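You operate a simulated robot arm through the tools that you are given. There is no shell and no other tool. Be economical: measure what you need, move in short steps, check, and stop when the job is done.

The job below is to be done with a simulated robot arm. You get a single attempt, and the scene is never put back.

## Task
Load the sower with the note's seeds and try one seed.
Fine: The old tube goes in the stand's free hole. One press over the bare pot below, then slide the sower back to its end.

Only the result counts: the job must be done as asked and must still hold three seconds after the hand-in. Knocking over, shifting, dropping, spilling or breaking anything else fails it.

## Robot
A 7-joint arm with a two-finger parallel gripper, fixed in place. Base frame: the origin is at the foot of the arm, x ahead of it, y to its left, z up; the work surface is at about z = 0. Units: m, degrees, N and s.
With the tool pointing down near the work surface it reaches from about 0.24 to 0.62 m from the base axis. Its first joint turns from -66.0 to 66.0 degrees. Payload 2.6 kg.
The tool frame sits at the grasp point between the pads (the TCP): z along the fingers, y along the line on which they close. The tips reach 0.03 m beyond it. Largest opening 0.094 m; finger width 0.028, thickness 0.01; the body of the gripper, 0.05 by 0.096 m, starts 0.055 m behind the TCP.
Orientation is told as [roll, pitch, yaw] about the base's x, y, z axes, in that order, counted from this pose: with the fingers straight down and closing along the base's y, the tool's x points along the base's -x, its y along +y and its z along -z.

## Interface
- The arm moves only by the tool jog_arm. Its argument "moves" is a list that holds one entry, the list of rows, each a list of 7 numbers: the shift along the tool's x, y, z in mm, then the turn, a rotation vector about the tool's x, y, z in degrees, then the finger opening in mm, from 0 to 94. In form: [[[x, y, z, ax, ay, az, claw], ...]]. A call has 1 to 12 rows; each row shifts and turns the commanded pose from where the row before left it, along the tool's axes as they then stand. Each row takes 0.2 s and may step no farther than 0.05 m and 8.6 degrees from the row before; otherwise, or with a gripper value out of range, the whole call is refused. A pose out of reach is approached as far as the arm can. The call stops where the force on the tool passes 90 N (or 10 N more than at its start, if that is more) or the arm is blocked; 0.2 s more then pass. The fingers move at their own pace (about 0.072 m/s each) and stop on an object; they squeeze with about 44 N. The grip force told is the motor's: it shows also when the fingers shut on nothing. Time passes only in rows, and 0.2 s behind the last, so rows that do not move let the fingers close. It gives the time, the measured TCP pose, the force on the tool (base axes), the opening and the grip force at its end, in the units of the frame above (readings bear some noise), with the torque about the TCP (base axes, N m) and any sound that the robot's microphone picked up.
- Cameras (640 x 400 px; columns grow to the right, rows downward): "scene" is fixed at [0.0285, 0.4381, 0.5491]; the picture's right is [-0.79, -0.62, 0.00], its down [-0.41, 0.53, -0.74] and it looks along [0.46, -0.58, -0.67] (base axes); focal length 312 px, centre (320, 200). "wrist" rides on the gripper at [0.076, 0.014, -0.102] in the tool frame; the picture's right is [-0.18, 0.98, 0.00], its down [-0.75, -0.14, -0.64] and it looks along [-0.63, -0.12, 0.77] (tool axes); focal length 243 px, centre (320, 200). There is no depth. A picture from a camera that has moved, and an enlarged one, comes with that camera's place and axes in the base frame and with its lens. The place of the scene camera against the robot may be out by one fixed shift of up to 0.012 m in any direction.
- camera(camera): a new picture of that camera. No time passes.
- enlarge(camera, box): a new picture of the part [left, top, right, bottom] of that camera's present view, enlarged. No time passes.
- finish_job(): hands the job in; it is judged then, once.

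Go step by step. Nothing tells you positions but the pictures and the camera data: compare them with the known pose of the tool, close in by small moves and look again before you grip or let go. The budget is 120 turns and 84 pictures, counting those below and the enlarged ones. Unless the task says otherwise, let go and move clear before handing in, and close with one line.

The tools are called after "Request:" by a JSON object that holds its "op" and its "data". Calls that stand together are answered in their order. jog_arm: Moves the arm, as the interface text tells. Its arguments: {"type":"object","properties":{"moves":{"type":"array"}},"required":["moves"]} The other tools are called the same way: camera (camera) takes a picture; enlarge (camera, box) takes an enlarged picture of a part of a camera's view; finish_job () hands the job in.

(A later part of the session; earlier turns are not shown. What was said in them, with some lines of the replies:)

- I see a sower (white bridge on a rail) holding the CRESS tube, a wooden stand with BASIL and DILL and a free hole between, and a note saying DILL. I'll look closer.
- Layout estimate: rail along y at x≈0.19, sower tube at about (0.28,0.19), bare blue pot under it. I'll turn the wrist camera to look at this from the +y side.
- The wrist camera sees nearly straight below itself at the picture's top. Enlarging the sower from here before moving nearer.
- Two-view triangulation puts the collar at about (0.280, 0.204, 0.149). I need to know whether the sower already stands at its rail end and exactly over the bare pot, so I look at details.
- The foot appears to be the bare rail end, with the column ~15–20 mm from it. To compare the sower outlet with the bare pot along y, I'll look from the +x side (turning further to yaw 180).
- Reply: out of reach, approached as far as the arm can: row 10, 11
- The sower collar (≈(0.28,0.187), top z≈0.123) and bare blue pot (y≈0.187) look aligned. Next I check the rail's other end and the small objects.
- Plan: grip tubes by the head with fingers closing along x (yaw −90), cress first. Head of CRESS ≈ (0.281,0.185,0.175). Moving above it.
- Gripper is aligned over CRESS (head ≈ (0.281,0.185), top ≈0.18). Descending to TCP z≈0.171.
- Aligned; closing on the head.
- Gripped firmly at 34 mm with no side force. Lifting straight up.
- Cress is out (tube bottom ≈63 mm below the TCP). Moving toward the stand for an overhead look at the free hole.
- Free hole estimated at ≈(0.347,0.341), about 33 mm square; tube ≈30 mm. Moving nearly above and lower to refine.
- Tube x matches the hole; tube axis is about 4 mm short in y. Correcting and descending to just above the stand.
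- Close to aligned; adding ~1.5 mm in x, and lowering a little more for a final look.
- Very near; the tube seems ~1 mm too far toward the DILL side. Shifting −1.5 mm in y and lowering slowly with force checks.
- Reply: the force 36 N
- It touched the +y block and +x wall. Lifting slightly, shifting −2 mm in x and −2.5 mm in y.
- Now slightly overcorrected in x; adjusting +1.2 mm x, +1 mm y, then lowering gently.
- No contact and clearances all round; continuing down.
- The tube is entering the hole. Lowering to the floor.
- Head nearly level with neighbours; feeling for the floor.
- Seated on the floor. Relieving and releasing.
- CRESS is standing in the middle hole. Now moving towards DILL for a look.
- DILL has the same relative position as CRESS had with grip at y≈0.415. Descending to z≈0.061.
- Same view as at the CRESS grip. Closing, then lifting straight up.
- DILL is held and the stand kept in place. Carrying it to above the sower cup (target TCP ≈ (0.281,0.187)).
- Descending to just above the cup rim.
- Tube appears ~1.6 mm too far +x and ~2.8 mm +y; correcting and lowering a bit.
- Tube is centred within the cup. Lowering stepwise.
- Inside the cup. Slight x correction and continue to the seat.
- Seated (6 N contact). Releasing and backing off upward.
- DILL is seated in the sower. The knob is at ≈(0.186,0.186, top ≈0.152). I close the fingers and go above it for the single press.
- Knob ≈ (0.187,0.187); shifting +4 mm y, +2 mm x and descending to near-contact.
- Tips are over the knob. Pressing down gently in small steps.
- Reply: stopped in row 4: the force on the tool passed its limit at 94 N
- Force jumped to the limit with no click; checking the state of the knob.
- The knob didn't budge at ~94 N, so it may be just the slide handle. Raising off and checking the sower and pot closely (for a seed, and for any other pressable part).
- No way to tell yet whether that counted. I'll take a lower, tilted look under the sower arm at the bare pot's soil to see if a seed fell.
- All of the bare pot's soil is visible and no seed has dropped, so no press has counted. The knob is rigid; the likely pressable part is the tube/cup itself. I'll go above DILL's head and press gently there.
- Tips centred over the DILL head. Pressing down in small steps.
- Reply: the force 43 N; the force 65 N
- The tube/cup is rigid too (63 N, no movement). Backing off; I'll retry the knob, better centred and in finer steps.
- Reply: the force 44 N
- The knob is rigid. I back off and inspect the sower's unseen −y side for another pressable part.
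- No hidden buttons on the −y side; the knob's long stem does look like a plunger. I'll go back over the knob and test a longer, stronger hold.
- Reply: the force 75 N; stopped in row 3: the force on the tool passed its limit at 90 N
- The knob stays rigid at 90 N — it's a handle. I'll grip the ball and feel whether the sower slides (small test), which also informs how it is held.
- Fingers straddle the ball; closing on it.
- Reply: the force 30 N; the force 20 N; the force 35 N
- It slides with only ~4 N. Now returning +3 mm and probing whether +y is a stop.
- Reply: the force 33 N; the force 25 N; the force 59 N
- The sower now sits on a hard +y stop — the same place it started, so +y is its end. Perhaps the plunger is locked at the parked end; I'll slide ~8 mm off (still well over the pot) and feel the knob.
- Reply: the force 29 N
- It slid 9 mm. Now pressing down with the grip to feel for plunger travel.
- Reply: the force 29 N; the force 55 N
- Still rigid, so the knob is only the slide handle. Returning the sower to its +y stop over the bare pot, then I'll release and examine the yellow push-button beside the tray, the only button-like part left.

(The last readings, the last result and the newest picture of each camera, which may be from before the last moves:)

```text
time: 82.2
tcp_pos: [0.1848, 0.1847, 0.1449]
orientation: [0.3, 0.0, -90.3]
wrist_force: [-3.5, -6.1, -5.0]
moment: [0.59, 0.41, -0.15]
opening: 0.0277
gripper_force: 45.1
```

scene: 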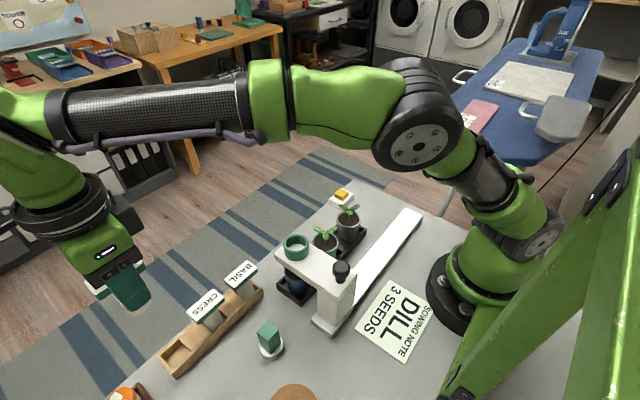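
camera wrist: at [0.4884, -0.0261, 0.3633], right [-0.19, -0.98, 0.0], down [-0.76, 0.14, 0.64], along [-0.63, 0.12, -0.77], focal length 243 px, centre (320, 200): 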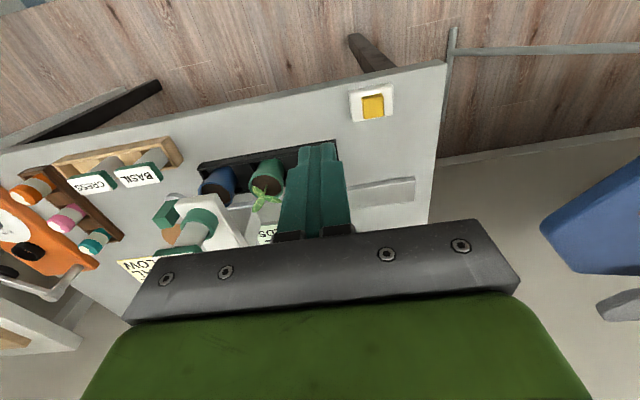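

Request:
{"op": "jog_arm", "data": {"moves": [[[0, 0, 0, 0, 0, 0, 40], [0, 0, 0, 0, 0, 0, 56], [0, 0, 0, 0, 0, 0, 56], [0, 0, -20, 0, 0, 0, 56], [0, 0, -40, 0, 0, 0, 56], [0, 0, -45, 0, 0, 0, 56], [0, 30, -25, 0, 0, 0, 56], [0, 0, 0, 0, 0, 0, 30]]]}}

Request:
{"op": "jog_arm", "data": {"moves": [[[-30, 25, 0, 0, 0, 0, 0], [-40, 25, 0, 0, 0, 0, 0], [-40, 25, 0, 0, 0, 0, 0], [-40, 25, 0, 0, 0, 0, 0], [-40, 25, 0, 0, 0, 0, 0], [-40, 12, 20, 0, 0, 0, 0], [-30, 0, 20, 0, 0, 0, 0], [0, 0, 0, 0, 0, 0, 0]]]}}

Request:
{"op": "camera", "data": {"camera": "wrist"}}

```text
time: 84.0
tcp_pos: [0.2144, 0.1851, 0.275]
orientation: [0.3, 0.0, -90.4]
wrist_force: [-0.3, 0.2, 0.2]
moment: [-0.05, 0.0, 0.0]
opening: 0.0299
gripper_force: 0.1
```

```text
time: 85.8
tcp_pos: [0.3499, -0.0754, 0.2368]
orientation: [0.3, 0.1, -90.4]
wrist_force: [-0.1, 0.5, 0.4]
moment: [-0.02, 0.05, 0.02]
opening: 0.0
gripper_force: 33.0
```

```text
8 pictures are left
camera wrist: at [0.366, 0.0013, 0.339], right [0.98, -0.19, 0.01], down [-0.15, -0.75, 0.64], along [-0.12, -0.63, -0.77], focal length 243 px, centre (320, 200)
```

wrist: 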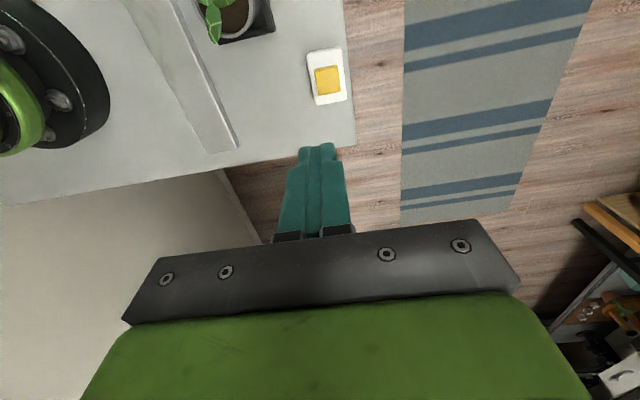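

It looks like a real push-button (yellow cap ≈ (0.361,−0.072)). With knob and tube both rigid, I'll test it with a gentle press and listen.

Request:
{"op": "jog_arm", "data": {"moves": [[[2, 11, 30, 0, 0, 0, 0], [0, 0, 40, 0, 0, 0, 0], [0, 0, 40, 0, 0, 0, 0], [0, 0, 35, 0, 0, 0, 0], [0, 0, 0, 0, 0, 0, 0]]]}}

Request:
{"op": "camera", "data": {"camera": "wrist"}}

```text
time: 87.0
tcp_pos: [0.3608, -0.0721, 0.092]
orientation: [0.5, 0.1, -90.5]
wrist_force: [0.9, 1.0, -0.1]
moment: [0.02, -0.01, -0.02]
opening: 0.0
gripper_force: 32.8
```

```text
7 pictures are left
camera wrist: at [0.376, 0.0036, 0.1927], right [0.98, -0.19, 0.01], down [-0.15, -0.75, 0.64], along [-0.12, -0.63, -0.77], focal length 243 px, centre (320, 200)
```

wrist: 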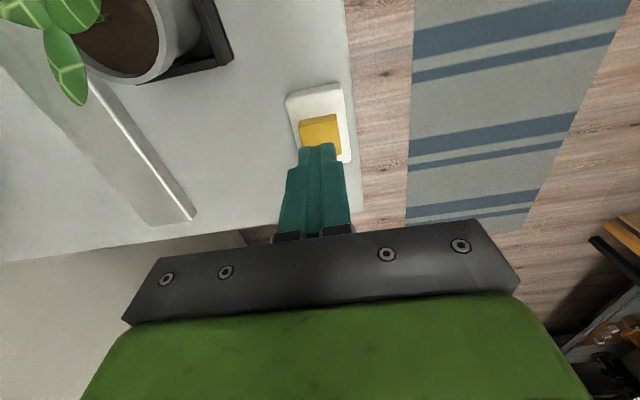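

Request:
{"op": "jog_arm", "data": {"moves": [[[4, 1.5, 12, 0, 0, 0, 0], [0, 0, 10, 0, 0, 0, 0], [0, 0, 3, 0, 0, 0, 0], [0, 0, 0, 0, 0, 0, 0]]]}}

Request:
{"op": "jog_arm", "data": {"moves": [[[0, 0, 2, 0, 0, 0, 0], [0, 0, 2, 0, 0, 0, 0], [0, 0, 0, 0, 0, 0, 0]]]}}

```text
time: 88.0
tcp_pos: [0.3633, -0.068, 0.0668]
orientation: [0.3, 0.1, -90.4]
wrist_force: [0.6, 0.4, -0.2]
moment: [0.0, 0.0, -0.05]
opening: 0.0001
gripper_force: 32.9
```

```text
time: 88.8
tcp_pos: [0.3621, -0.0678, 0.062]
orientation: [0.3, 0.1, -90.5]
wrist_force: [0.2, 1.0, 0.9]
moment: [0.0, 0.01, -0.01]
opening: 0.0001
gripper_force: 33.0
```

Request:
{"op": "jog_arm", "data": {"moves": [[[0, 0, 2, 0, 0, 0, 0], [0, 0, 2, 0, 0, 0, 0], [0, 0, 0, 0, 0, 0, 0]]]}}

Request:
{"op": "jog_arm", "data": {"moves": [[[0, 0, 1.5, 0, 0, 0, 0], [0, 0, 0, 0, 0, 0, 0]]]}}

```text
time: 89.5
tcp_pos: [0.3623, -0.0687, 0.0581]
orientation: [0.4, 0.1, -90.4]
wrist_force: [-0.3, -0.5, 2.8]
moment: [-0.03, -0.04, -0.01]
opening: 0.0002
gripper_force: 32.9
heard: click
```

```text
time: 90.2
tcp_pos: [0.3627, -0.0679, 0.0573]
orientation: [0.3, 0.2, -90.4]
wrist_force: [-2.2, -1.7, 7.6]
moment: [-0.11, 0.13, -0.02]
opening: 0.0001
gripper_force: 33.0
```

A click — one press made. Lifting clear and checking the pot for a seed.

Request:
{"op": "jog_arm", "data": {"moves": [[[0, 0, -8, 0, 0, 0, 0], [0, 0, -20, 0, 0, 0, 0], [0, 0, -40, 0, 0, 0, 0], [0, 0, -40, 0, 0, 0, 0], [0, 0, -40, 0, 0, 0, 0], [0, 0, 0, 0, 0, 0, 0]]]}}

Request:
{"op": "camera", "data": {"camera": "scene"}}

```text
time: 91.5
tcp_pos: [0.3621, -0.0682, 0.2029]
orientation: [0.3, 0.1, -90.4]
wrist_force: [0.9, -0.4, 0.3]
moment: [-0.02, 0.02, -0.04]
opening: 0.0
gripper_force: 32.8
```

```text
6 pictures are left
```

scene: 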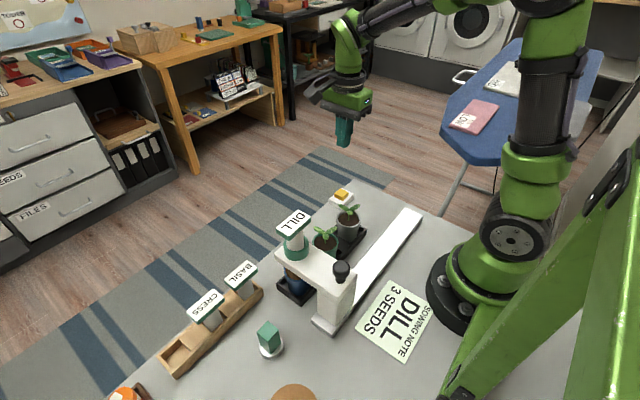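

The button clicked. The +y stop is directly above a pot, whereas the rail runs ~0.1 m past the pots at the −y end, so that pot-free end is where the sower parks. I'll push the sower there by the side of its arm, with tilted closed fingers to clear the tube. First move behind it.

Request:
{"op": "jog_arm", "data": {"moves": [[[0, 0, -40, 0, 0, -0.4, 0], [0, 0, -40, 0, 0, 0, 0], [45, 0, 0, 0, 0, 0, 0], [45, -15, 0, 0, 0, 0, 0], [45, -15, 0, 0, 0, 0, 0], [45, -15, 0, 0, 0, 0, 0], [45, -20, 0, 0, 0, 0, 0], [45, -20, 0, 0, 0, 0, 0], [45, -20, 0, 0, 0, 0, 0], [20, -12, 0, 0, 0, 0, 0], [0, 0, 0, 0, -8.5, 0, 0], [0, 0, 0, 0, -8.5, 0, 0]]]}}

```text
time: 94.2
tcp_pos: [0.2443, 0.2677, 0.2839]
orientation: [0.4, -17.0, -90.1]
wrist_force: [0.2, 1.0, 0.0]
moment: [0.02, 0.0, 0.04]
opening: 0.0
gripper_force: 33.3
```

Request:
{"op": "jog_arm", "data": {"moves": [[[11.75, 0, 38.5, 0, 0, 0, 0], [11.75, 0, 38.5, 0, 0, 0, 0], [11.75, 0, 38.5, 0, 0, 0, 0], [11.75, 0, 38.5, 0, 0, 0, 0], [0, 0, 0, 0, 0, 0, 0]]]}}

Request:
{"op": "enlarge", "data": {"camera": "wrist", "box": [280, 80, 460, 230]}}

```text
time: 95.3
tcp_pos: [0.2457, 0.266, 0.1225]
orientation: [0.4, -16.9, -90.1]
wrist_force: [-1.3, 0.9, -0.2]
moment: [0.01, 0.0, -0.01]
opening: 0.0
gripper_force: 32.9
```

```text
2.67 times, centred on (370, 155) of wrist
camera zoom: at [0.2609, 0.3683, 0.1986], right [0.98, -0.18, 0.06], down [-0.15, -0.54, 0.83], along [-0.11, -0.83, -0.55], focal length 647 px, centre (187, 320)
```

zoom: 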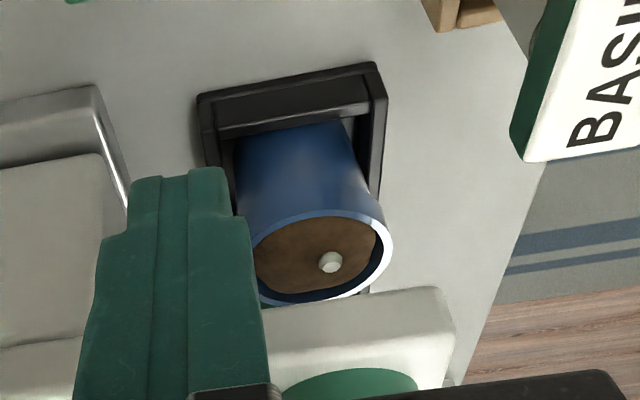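

A seed lies in the bare pot, so the button is the sower's dispenser and exactly one seed was tried. Now pushing the sower's arm in −y carefully, first just ~25 mm.

Request:
{"op": "jog_arm", "data": {"moves": [[[-9.6, 0, 2.9, 0, 0, 0, 0], [-9.6, 0, 2.9, 0, 0, 0, 0], [-7.7, 0, 2.3, 0, 0, 0, 0], [-4.8, 0, 1.46, 0, 0, 0, 0], [-4.8, 0, 1.46, 0, 0, 0, 0], [-4.8, 0, 1.46, 0, 0, 0, 0], [-4.8, 0, 1.46, 0, 0, 0, 0], [-4.8, 0, 1.46, 0, 0, 0, 0], [0, 0, 0, 0, 0, 0, 0]]]}}

Request:
{"op": "enlarge", "data": {"camera": "scene", "box": [260, 190, 400, 330]}}

```text
time: 97.3
tcp_pos: [0.2454, 0.2125, 0.1236]
orientation: [0.5, -16.8, -90.1]
wrist_force: [0.0, 1.0, 0.0]
moment: [0.06, 0.0, 0.01]
opening: 0.0001
gripper_force: 33.6
```

```text
2.86 times, centred on (330, 260) of scene
camera zoom: at [0.0285, 0.4381, 0.549], right [-0.79, -0.62, 0.0], down [-0.41, 0.53, -0.74], along [0.46, -0.58, -0.67], focal length 892 px, centre (291, 29)
```

zoom: 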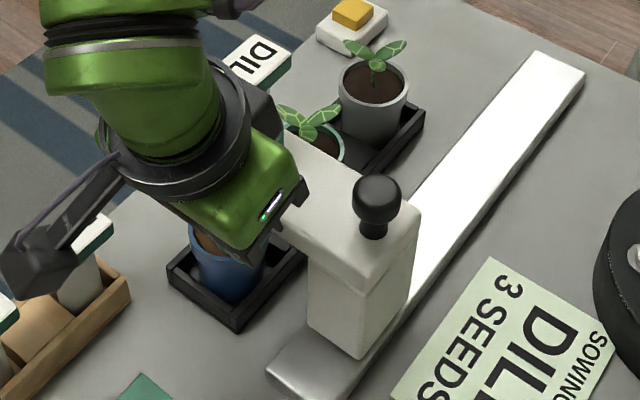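

The sower slid ~23 mm without resistance. Advancing another 25 mm over the first seedling and checking clearance.

Request:
{"op": "jog_arm", "data": {"moves": [[[-4.8, 0, 1.46, 0, 0, 0, 0], [-4.8, 0, 1.46, 0, 0, 0, 0], [-4.8, 0, 1.46, 0, 0, 0, 0], [-4.8, 0, 1.46, 0, 0, 0, 0], [-4.8, 0, 1.46, 0, 0, 0, 0], [-4.8, 0, 1.46, 0, 0, 0, 0]]]}}

Request:
{"op": "enlarge", "data": {"camera": "scene", "box": [290, 180, 400, 290]}}

```text
time: 98.8
tcp_pos: [0.2464, 0.1832, 0.1239]
orientation: [0.2, -16.9, -90.1]
wrist_force: [-0.3, 0.7, -0.7]
moment: [0.07, 0.0, -0.03]
opening: 0.0
gripper_force: 33.1
```

```text
3.64 times, centred on (345, 235) of scene
camera zoom: at [0.0285, 0.4381, 0.549], right [-0.79, -0.62, 0.0], down [-0.41, 0.53, -0.74], along [0.46, -0.58, -0.67], focal length 1135 px, centre (229, 73)
```

zoom: 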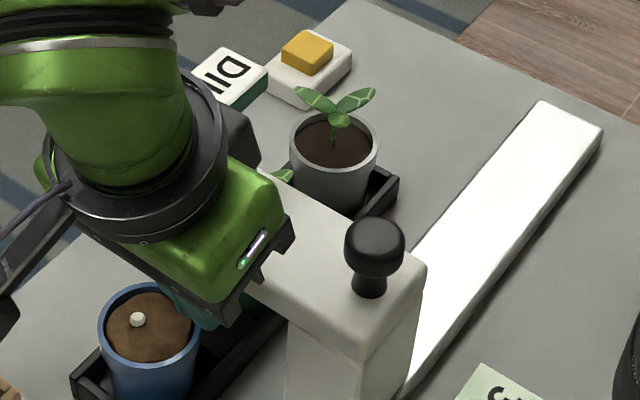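

The seedling passes under the arm freely, and the seed sits in the bare pot. Continuing to push towards the −y end.

Request:
{"op": "jog_arm", "data": {"moves": [[[-7.65, 0, 2.34, 0, 0, 0, 0], [-7.65, 0, 2.34, 0, 0, 0, 0], [-7.65, 0, 2.34, 0, 0, 0, 0], [-7.65, 0, 2.34, 0, 0, 0, 0], [-7.65, 0, 2.34, 0, 0, 0, 0], [-7.65, 0, 2.34, 0, 0, 0, 0], [-7.65, 0, 2.34, 0, 0, 0, 0], [-7.65, 0, 2.34, 0, 0, 0, 0], [-7.65, 0, 2.34, 0, 0, 0, 0], [-7.65, 0, 2.34, 0, 0, 0, 0]]]}}

Request:
{"op": "jog_arm", "data": {"moves": [[[-7.65, 0, 2.34, 0, 0, 0, 0], [-7.65, 0, 2.34, 0, 0, 0, 0], [-7.65, 0, 2.34, 0, 0, 0, 0], [-7.65, 0, 2.34, 0, 0, 0, 0], [-7.65, 0, 2.34, 0, 0, 0, 0], [-7.65, 0, 2.34, 0, 0, 0, 0], [-7.65, 0, 2.34, 0, 0, 0, 0], [-7.65, 0, 2.34, 0, 0, 0, 0]]]}}

Request:
{"op": "enlarge", "data": {"camera": "scene", "box": [280, 150, 440, 290]}}

```text
time: 101.0
tcp_pos: [0.2439, 0.1021, 0.1236]
orientation: [0.4, -16.9, -90.0]
wrist_force: [0.0, 2.9, 0.9]
moment: [0.06, 0.01, 0.02]
opening: 0.0003
gripper_force: 33.0
```

```text
time: 102.8
tcp_pos: [0.2459, 0.0387, 0.1243]
orientation: [0.3, -16.9, -90.1]
wrist_force: [-0.4, 1.5, 1.2]
moment: [0.03, 0.03, -0.01]
opening: 0.0
gripper_force: 32.8
```

```text
2.86 times, centred on (360, 220) of scene
camera zoom: at [0.0285, 0.4381, 0.549], right [-0.79, -0.62, 0.0], down [-0.41, 0.53, -0.74], along [0.46, -0.58, -0.67], focal length 892 px, centre (206, 143)
```

zoom: 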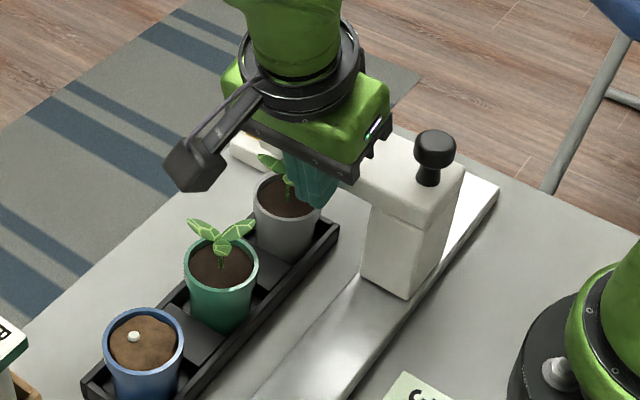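

Everything clear; continuing to the end stop.

Request:
{"op": "jog_arm", "data": {"moves": [[[-7.65, 0, 2.34, 0, 0, 0, 0], [-7.65, 0, 2.34, 0, 0, 0, 0], [-7.65, 0, 2.34, 0, 0, 0, 0], [-7.65, 0, 2.34, 0, 0, 0, 0], [-7.65, 0, 2.34, 0, 0, 0, 0], [-7.65, 0, 2.34, 0, 0, 0, 0], [-7.65, 0, 2.34, 0, 0, 0, 0], [-7.65, 0, 2.34, 0, 0, 0, 0]]]}}

Request:
{"op": "jog_arm", "data": {"moves": [[[-3.8, 0, 1.17, 0, 0, 0, 0], [-3.8, 0, 1.17, 0, 0, 0, 0], [-3.8, 0, 1.17, 0, 0, 0, 0]]]}}

```text
time: 104.5
tcp_pos: [0.2454, -0.0261, 0.1238]
orientation: [0.2, -17.0, -90.0]
wrist_force: [1.6, 1.0, -0.4]
moment: [0.1, 0.02, 0.01]
opening: 0.0001
gripper_force: 33.4
```

```text
time: 105.3
tcp_pos: [0.2469, -0.0386, 0.1232]
orientation: [0.3, -16.8, -90.0]
wrist_force: [-0.8, 2.3, 0.4]
moment: [0.08, 0.0, 0.02]
opening: 0.0
gripper_force: 32.6
```

Request:
{"op": "jog_arm", "data": {"moves": [[[-2.9, 0, 0.88, 0, 0, 0, 0], [-1.9, 0, 0.58, 0, 0, 0, 0], [0, 0, 0, 0, 0, 0, 0]]]}}

Request:
{"op": "jog_arm", "data": {"moves": [[[-1.9, 0, 0.58, 0, 0, 0, 0], [-1.9, 0, 0.58, 0, 0, 0, 0], [0, 0, 0, 0, 0, 0, 0]]]}}

```text
time: 106.2
tcp_pos: [0.247, -0.0387, 0.1239]
orientation: [0.4, -16.4, -90.0]
wrist_force: [-11.7, 57.1, 18.5]
moment: [1.01, 0.23, -0.26]
opening: 0.0
gripper_force: 32.7
```

```text
time: 107.0
tcp_pos: [0.2462, -0.039, 0.1237]
orientation: [0.4, -16.0, -89.7]
wrist_force: [-8.6, 80.0, 17.0]
moment: [1.65, 0.47, -0.18]
opening: 0.0
gripper_force: 32.5
```

Firm stop reached at the −y end. Backing off and rising clear, then a final check.

Request:
{"op": "jog_arm", "data": {"moves": [[[6, 0, -1.8, 0, 0, 0, 0], [10, 0, -3, 0, 0, 0, 0], [10, 0, -20, 0, 0, 0, 0], [0, 0, -40, 0, 0, 0, 0], [0, 0, -40, 0, 8, 0, 0], [0, 0, -40, 0, 8, 0, 0], [0, 0, 0, 0, 0, 0, 0]]]}}

Request:
{"op": "jog_arm", "data": {"moves": [[[40, 20, 0, 0, 0, 0, 0], [40, 20, 0, 0, 0, 0, 0], [40, 20, 0, 0, 0, 0, 0], [40, 0, 0, 0, 0, 0, 0], [40, 0, 0, 0, 0, 0, 0], [0, 0, 0, 0, 0, 0, 0]]]}}

Request:
{"op": "camera", "data": {"camera": "scene"}}

Request:
{"op": "enlarge", "data": {"camera": "scene", "box": [270, 160, 440, 300]}}

```text
time: 108.5
tcp_pos: [0.2433, 0.0135, 0.2571]
orientation: [0.4, -0.7, -90.0]
wrist_force: [-0.8, 0.1, 0.3]
moment: [0.01, 0.01, 0.06]
opening: 0.0001
gripper_force: 32.7
```

```text
time: 110.0
tcp_pos: [0.3038, 0.2127, 0.2552]
orientation: [0.3, -0.9, -90.0]
wrist_force: [-0.9, 0.5, 0.4]
moment: [-0.01, 0.05, -0.01]
opening: 0.0
gripper_force: 33.2
```

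```text
1 pictures are left
```

scene: 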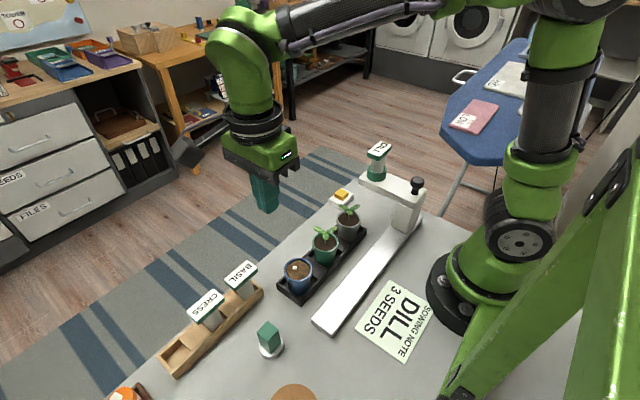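

```text
2.86 times, centred on (355, 230) of scene
camera zoom: at [0.0285, 0.4381, 0.549], right [-0.79, -0.62, 0.0], down [-0.41, 0.53, -0.74], along [0.46, -0.58, -0.67], focal length 892 px, centre (220, 114)
```

zoom: 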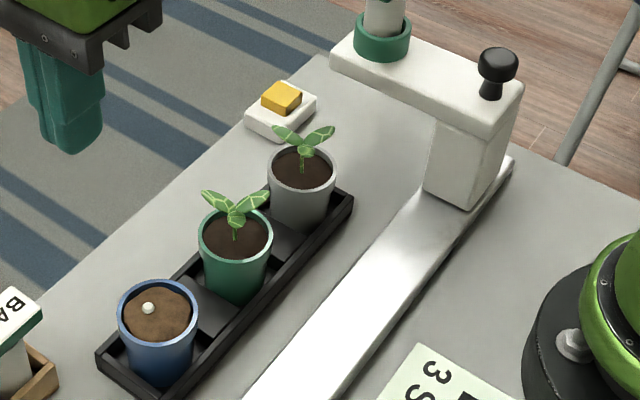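

DILL is loaded, CRESS stands in the stand's free hole, one seed lies in the bare pot, and the sower is parked at the pot-free end with everything upright. Handing in.

Request:
{"op": "finish_job", "data": {}}

```text
The job is handed in.
```

I handed the job in with the DILL tube in the sower, the old CRESS tube in the stand's free hole, and one seed in the bare pot. The sower is at the pot-free (−y) end of its rail. "Its end" was my reading: the sower started hard against the opposite stop, directly over the bare pot. Before finding that the yellow button drops the seed, I pressed the black knob (up to 94 N) and the DILL tube (63 N); neither moved.
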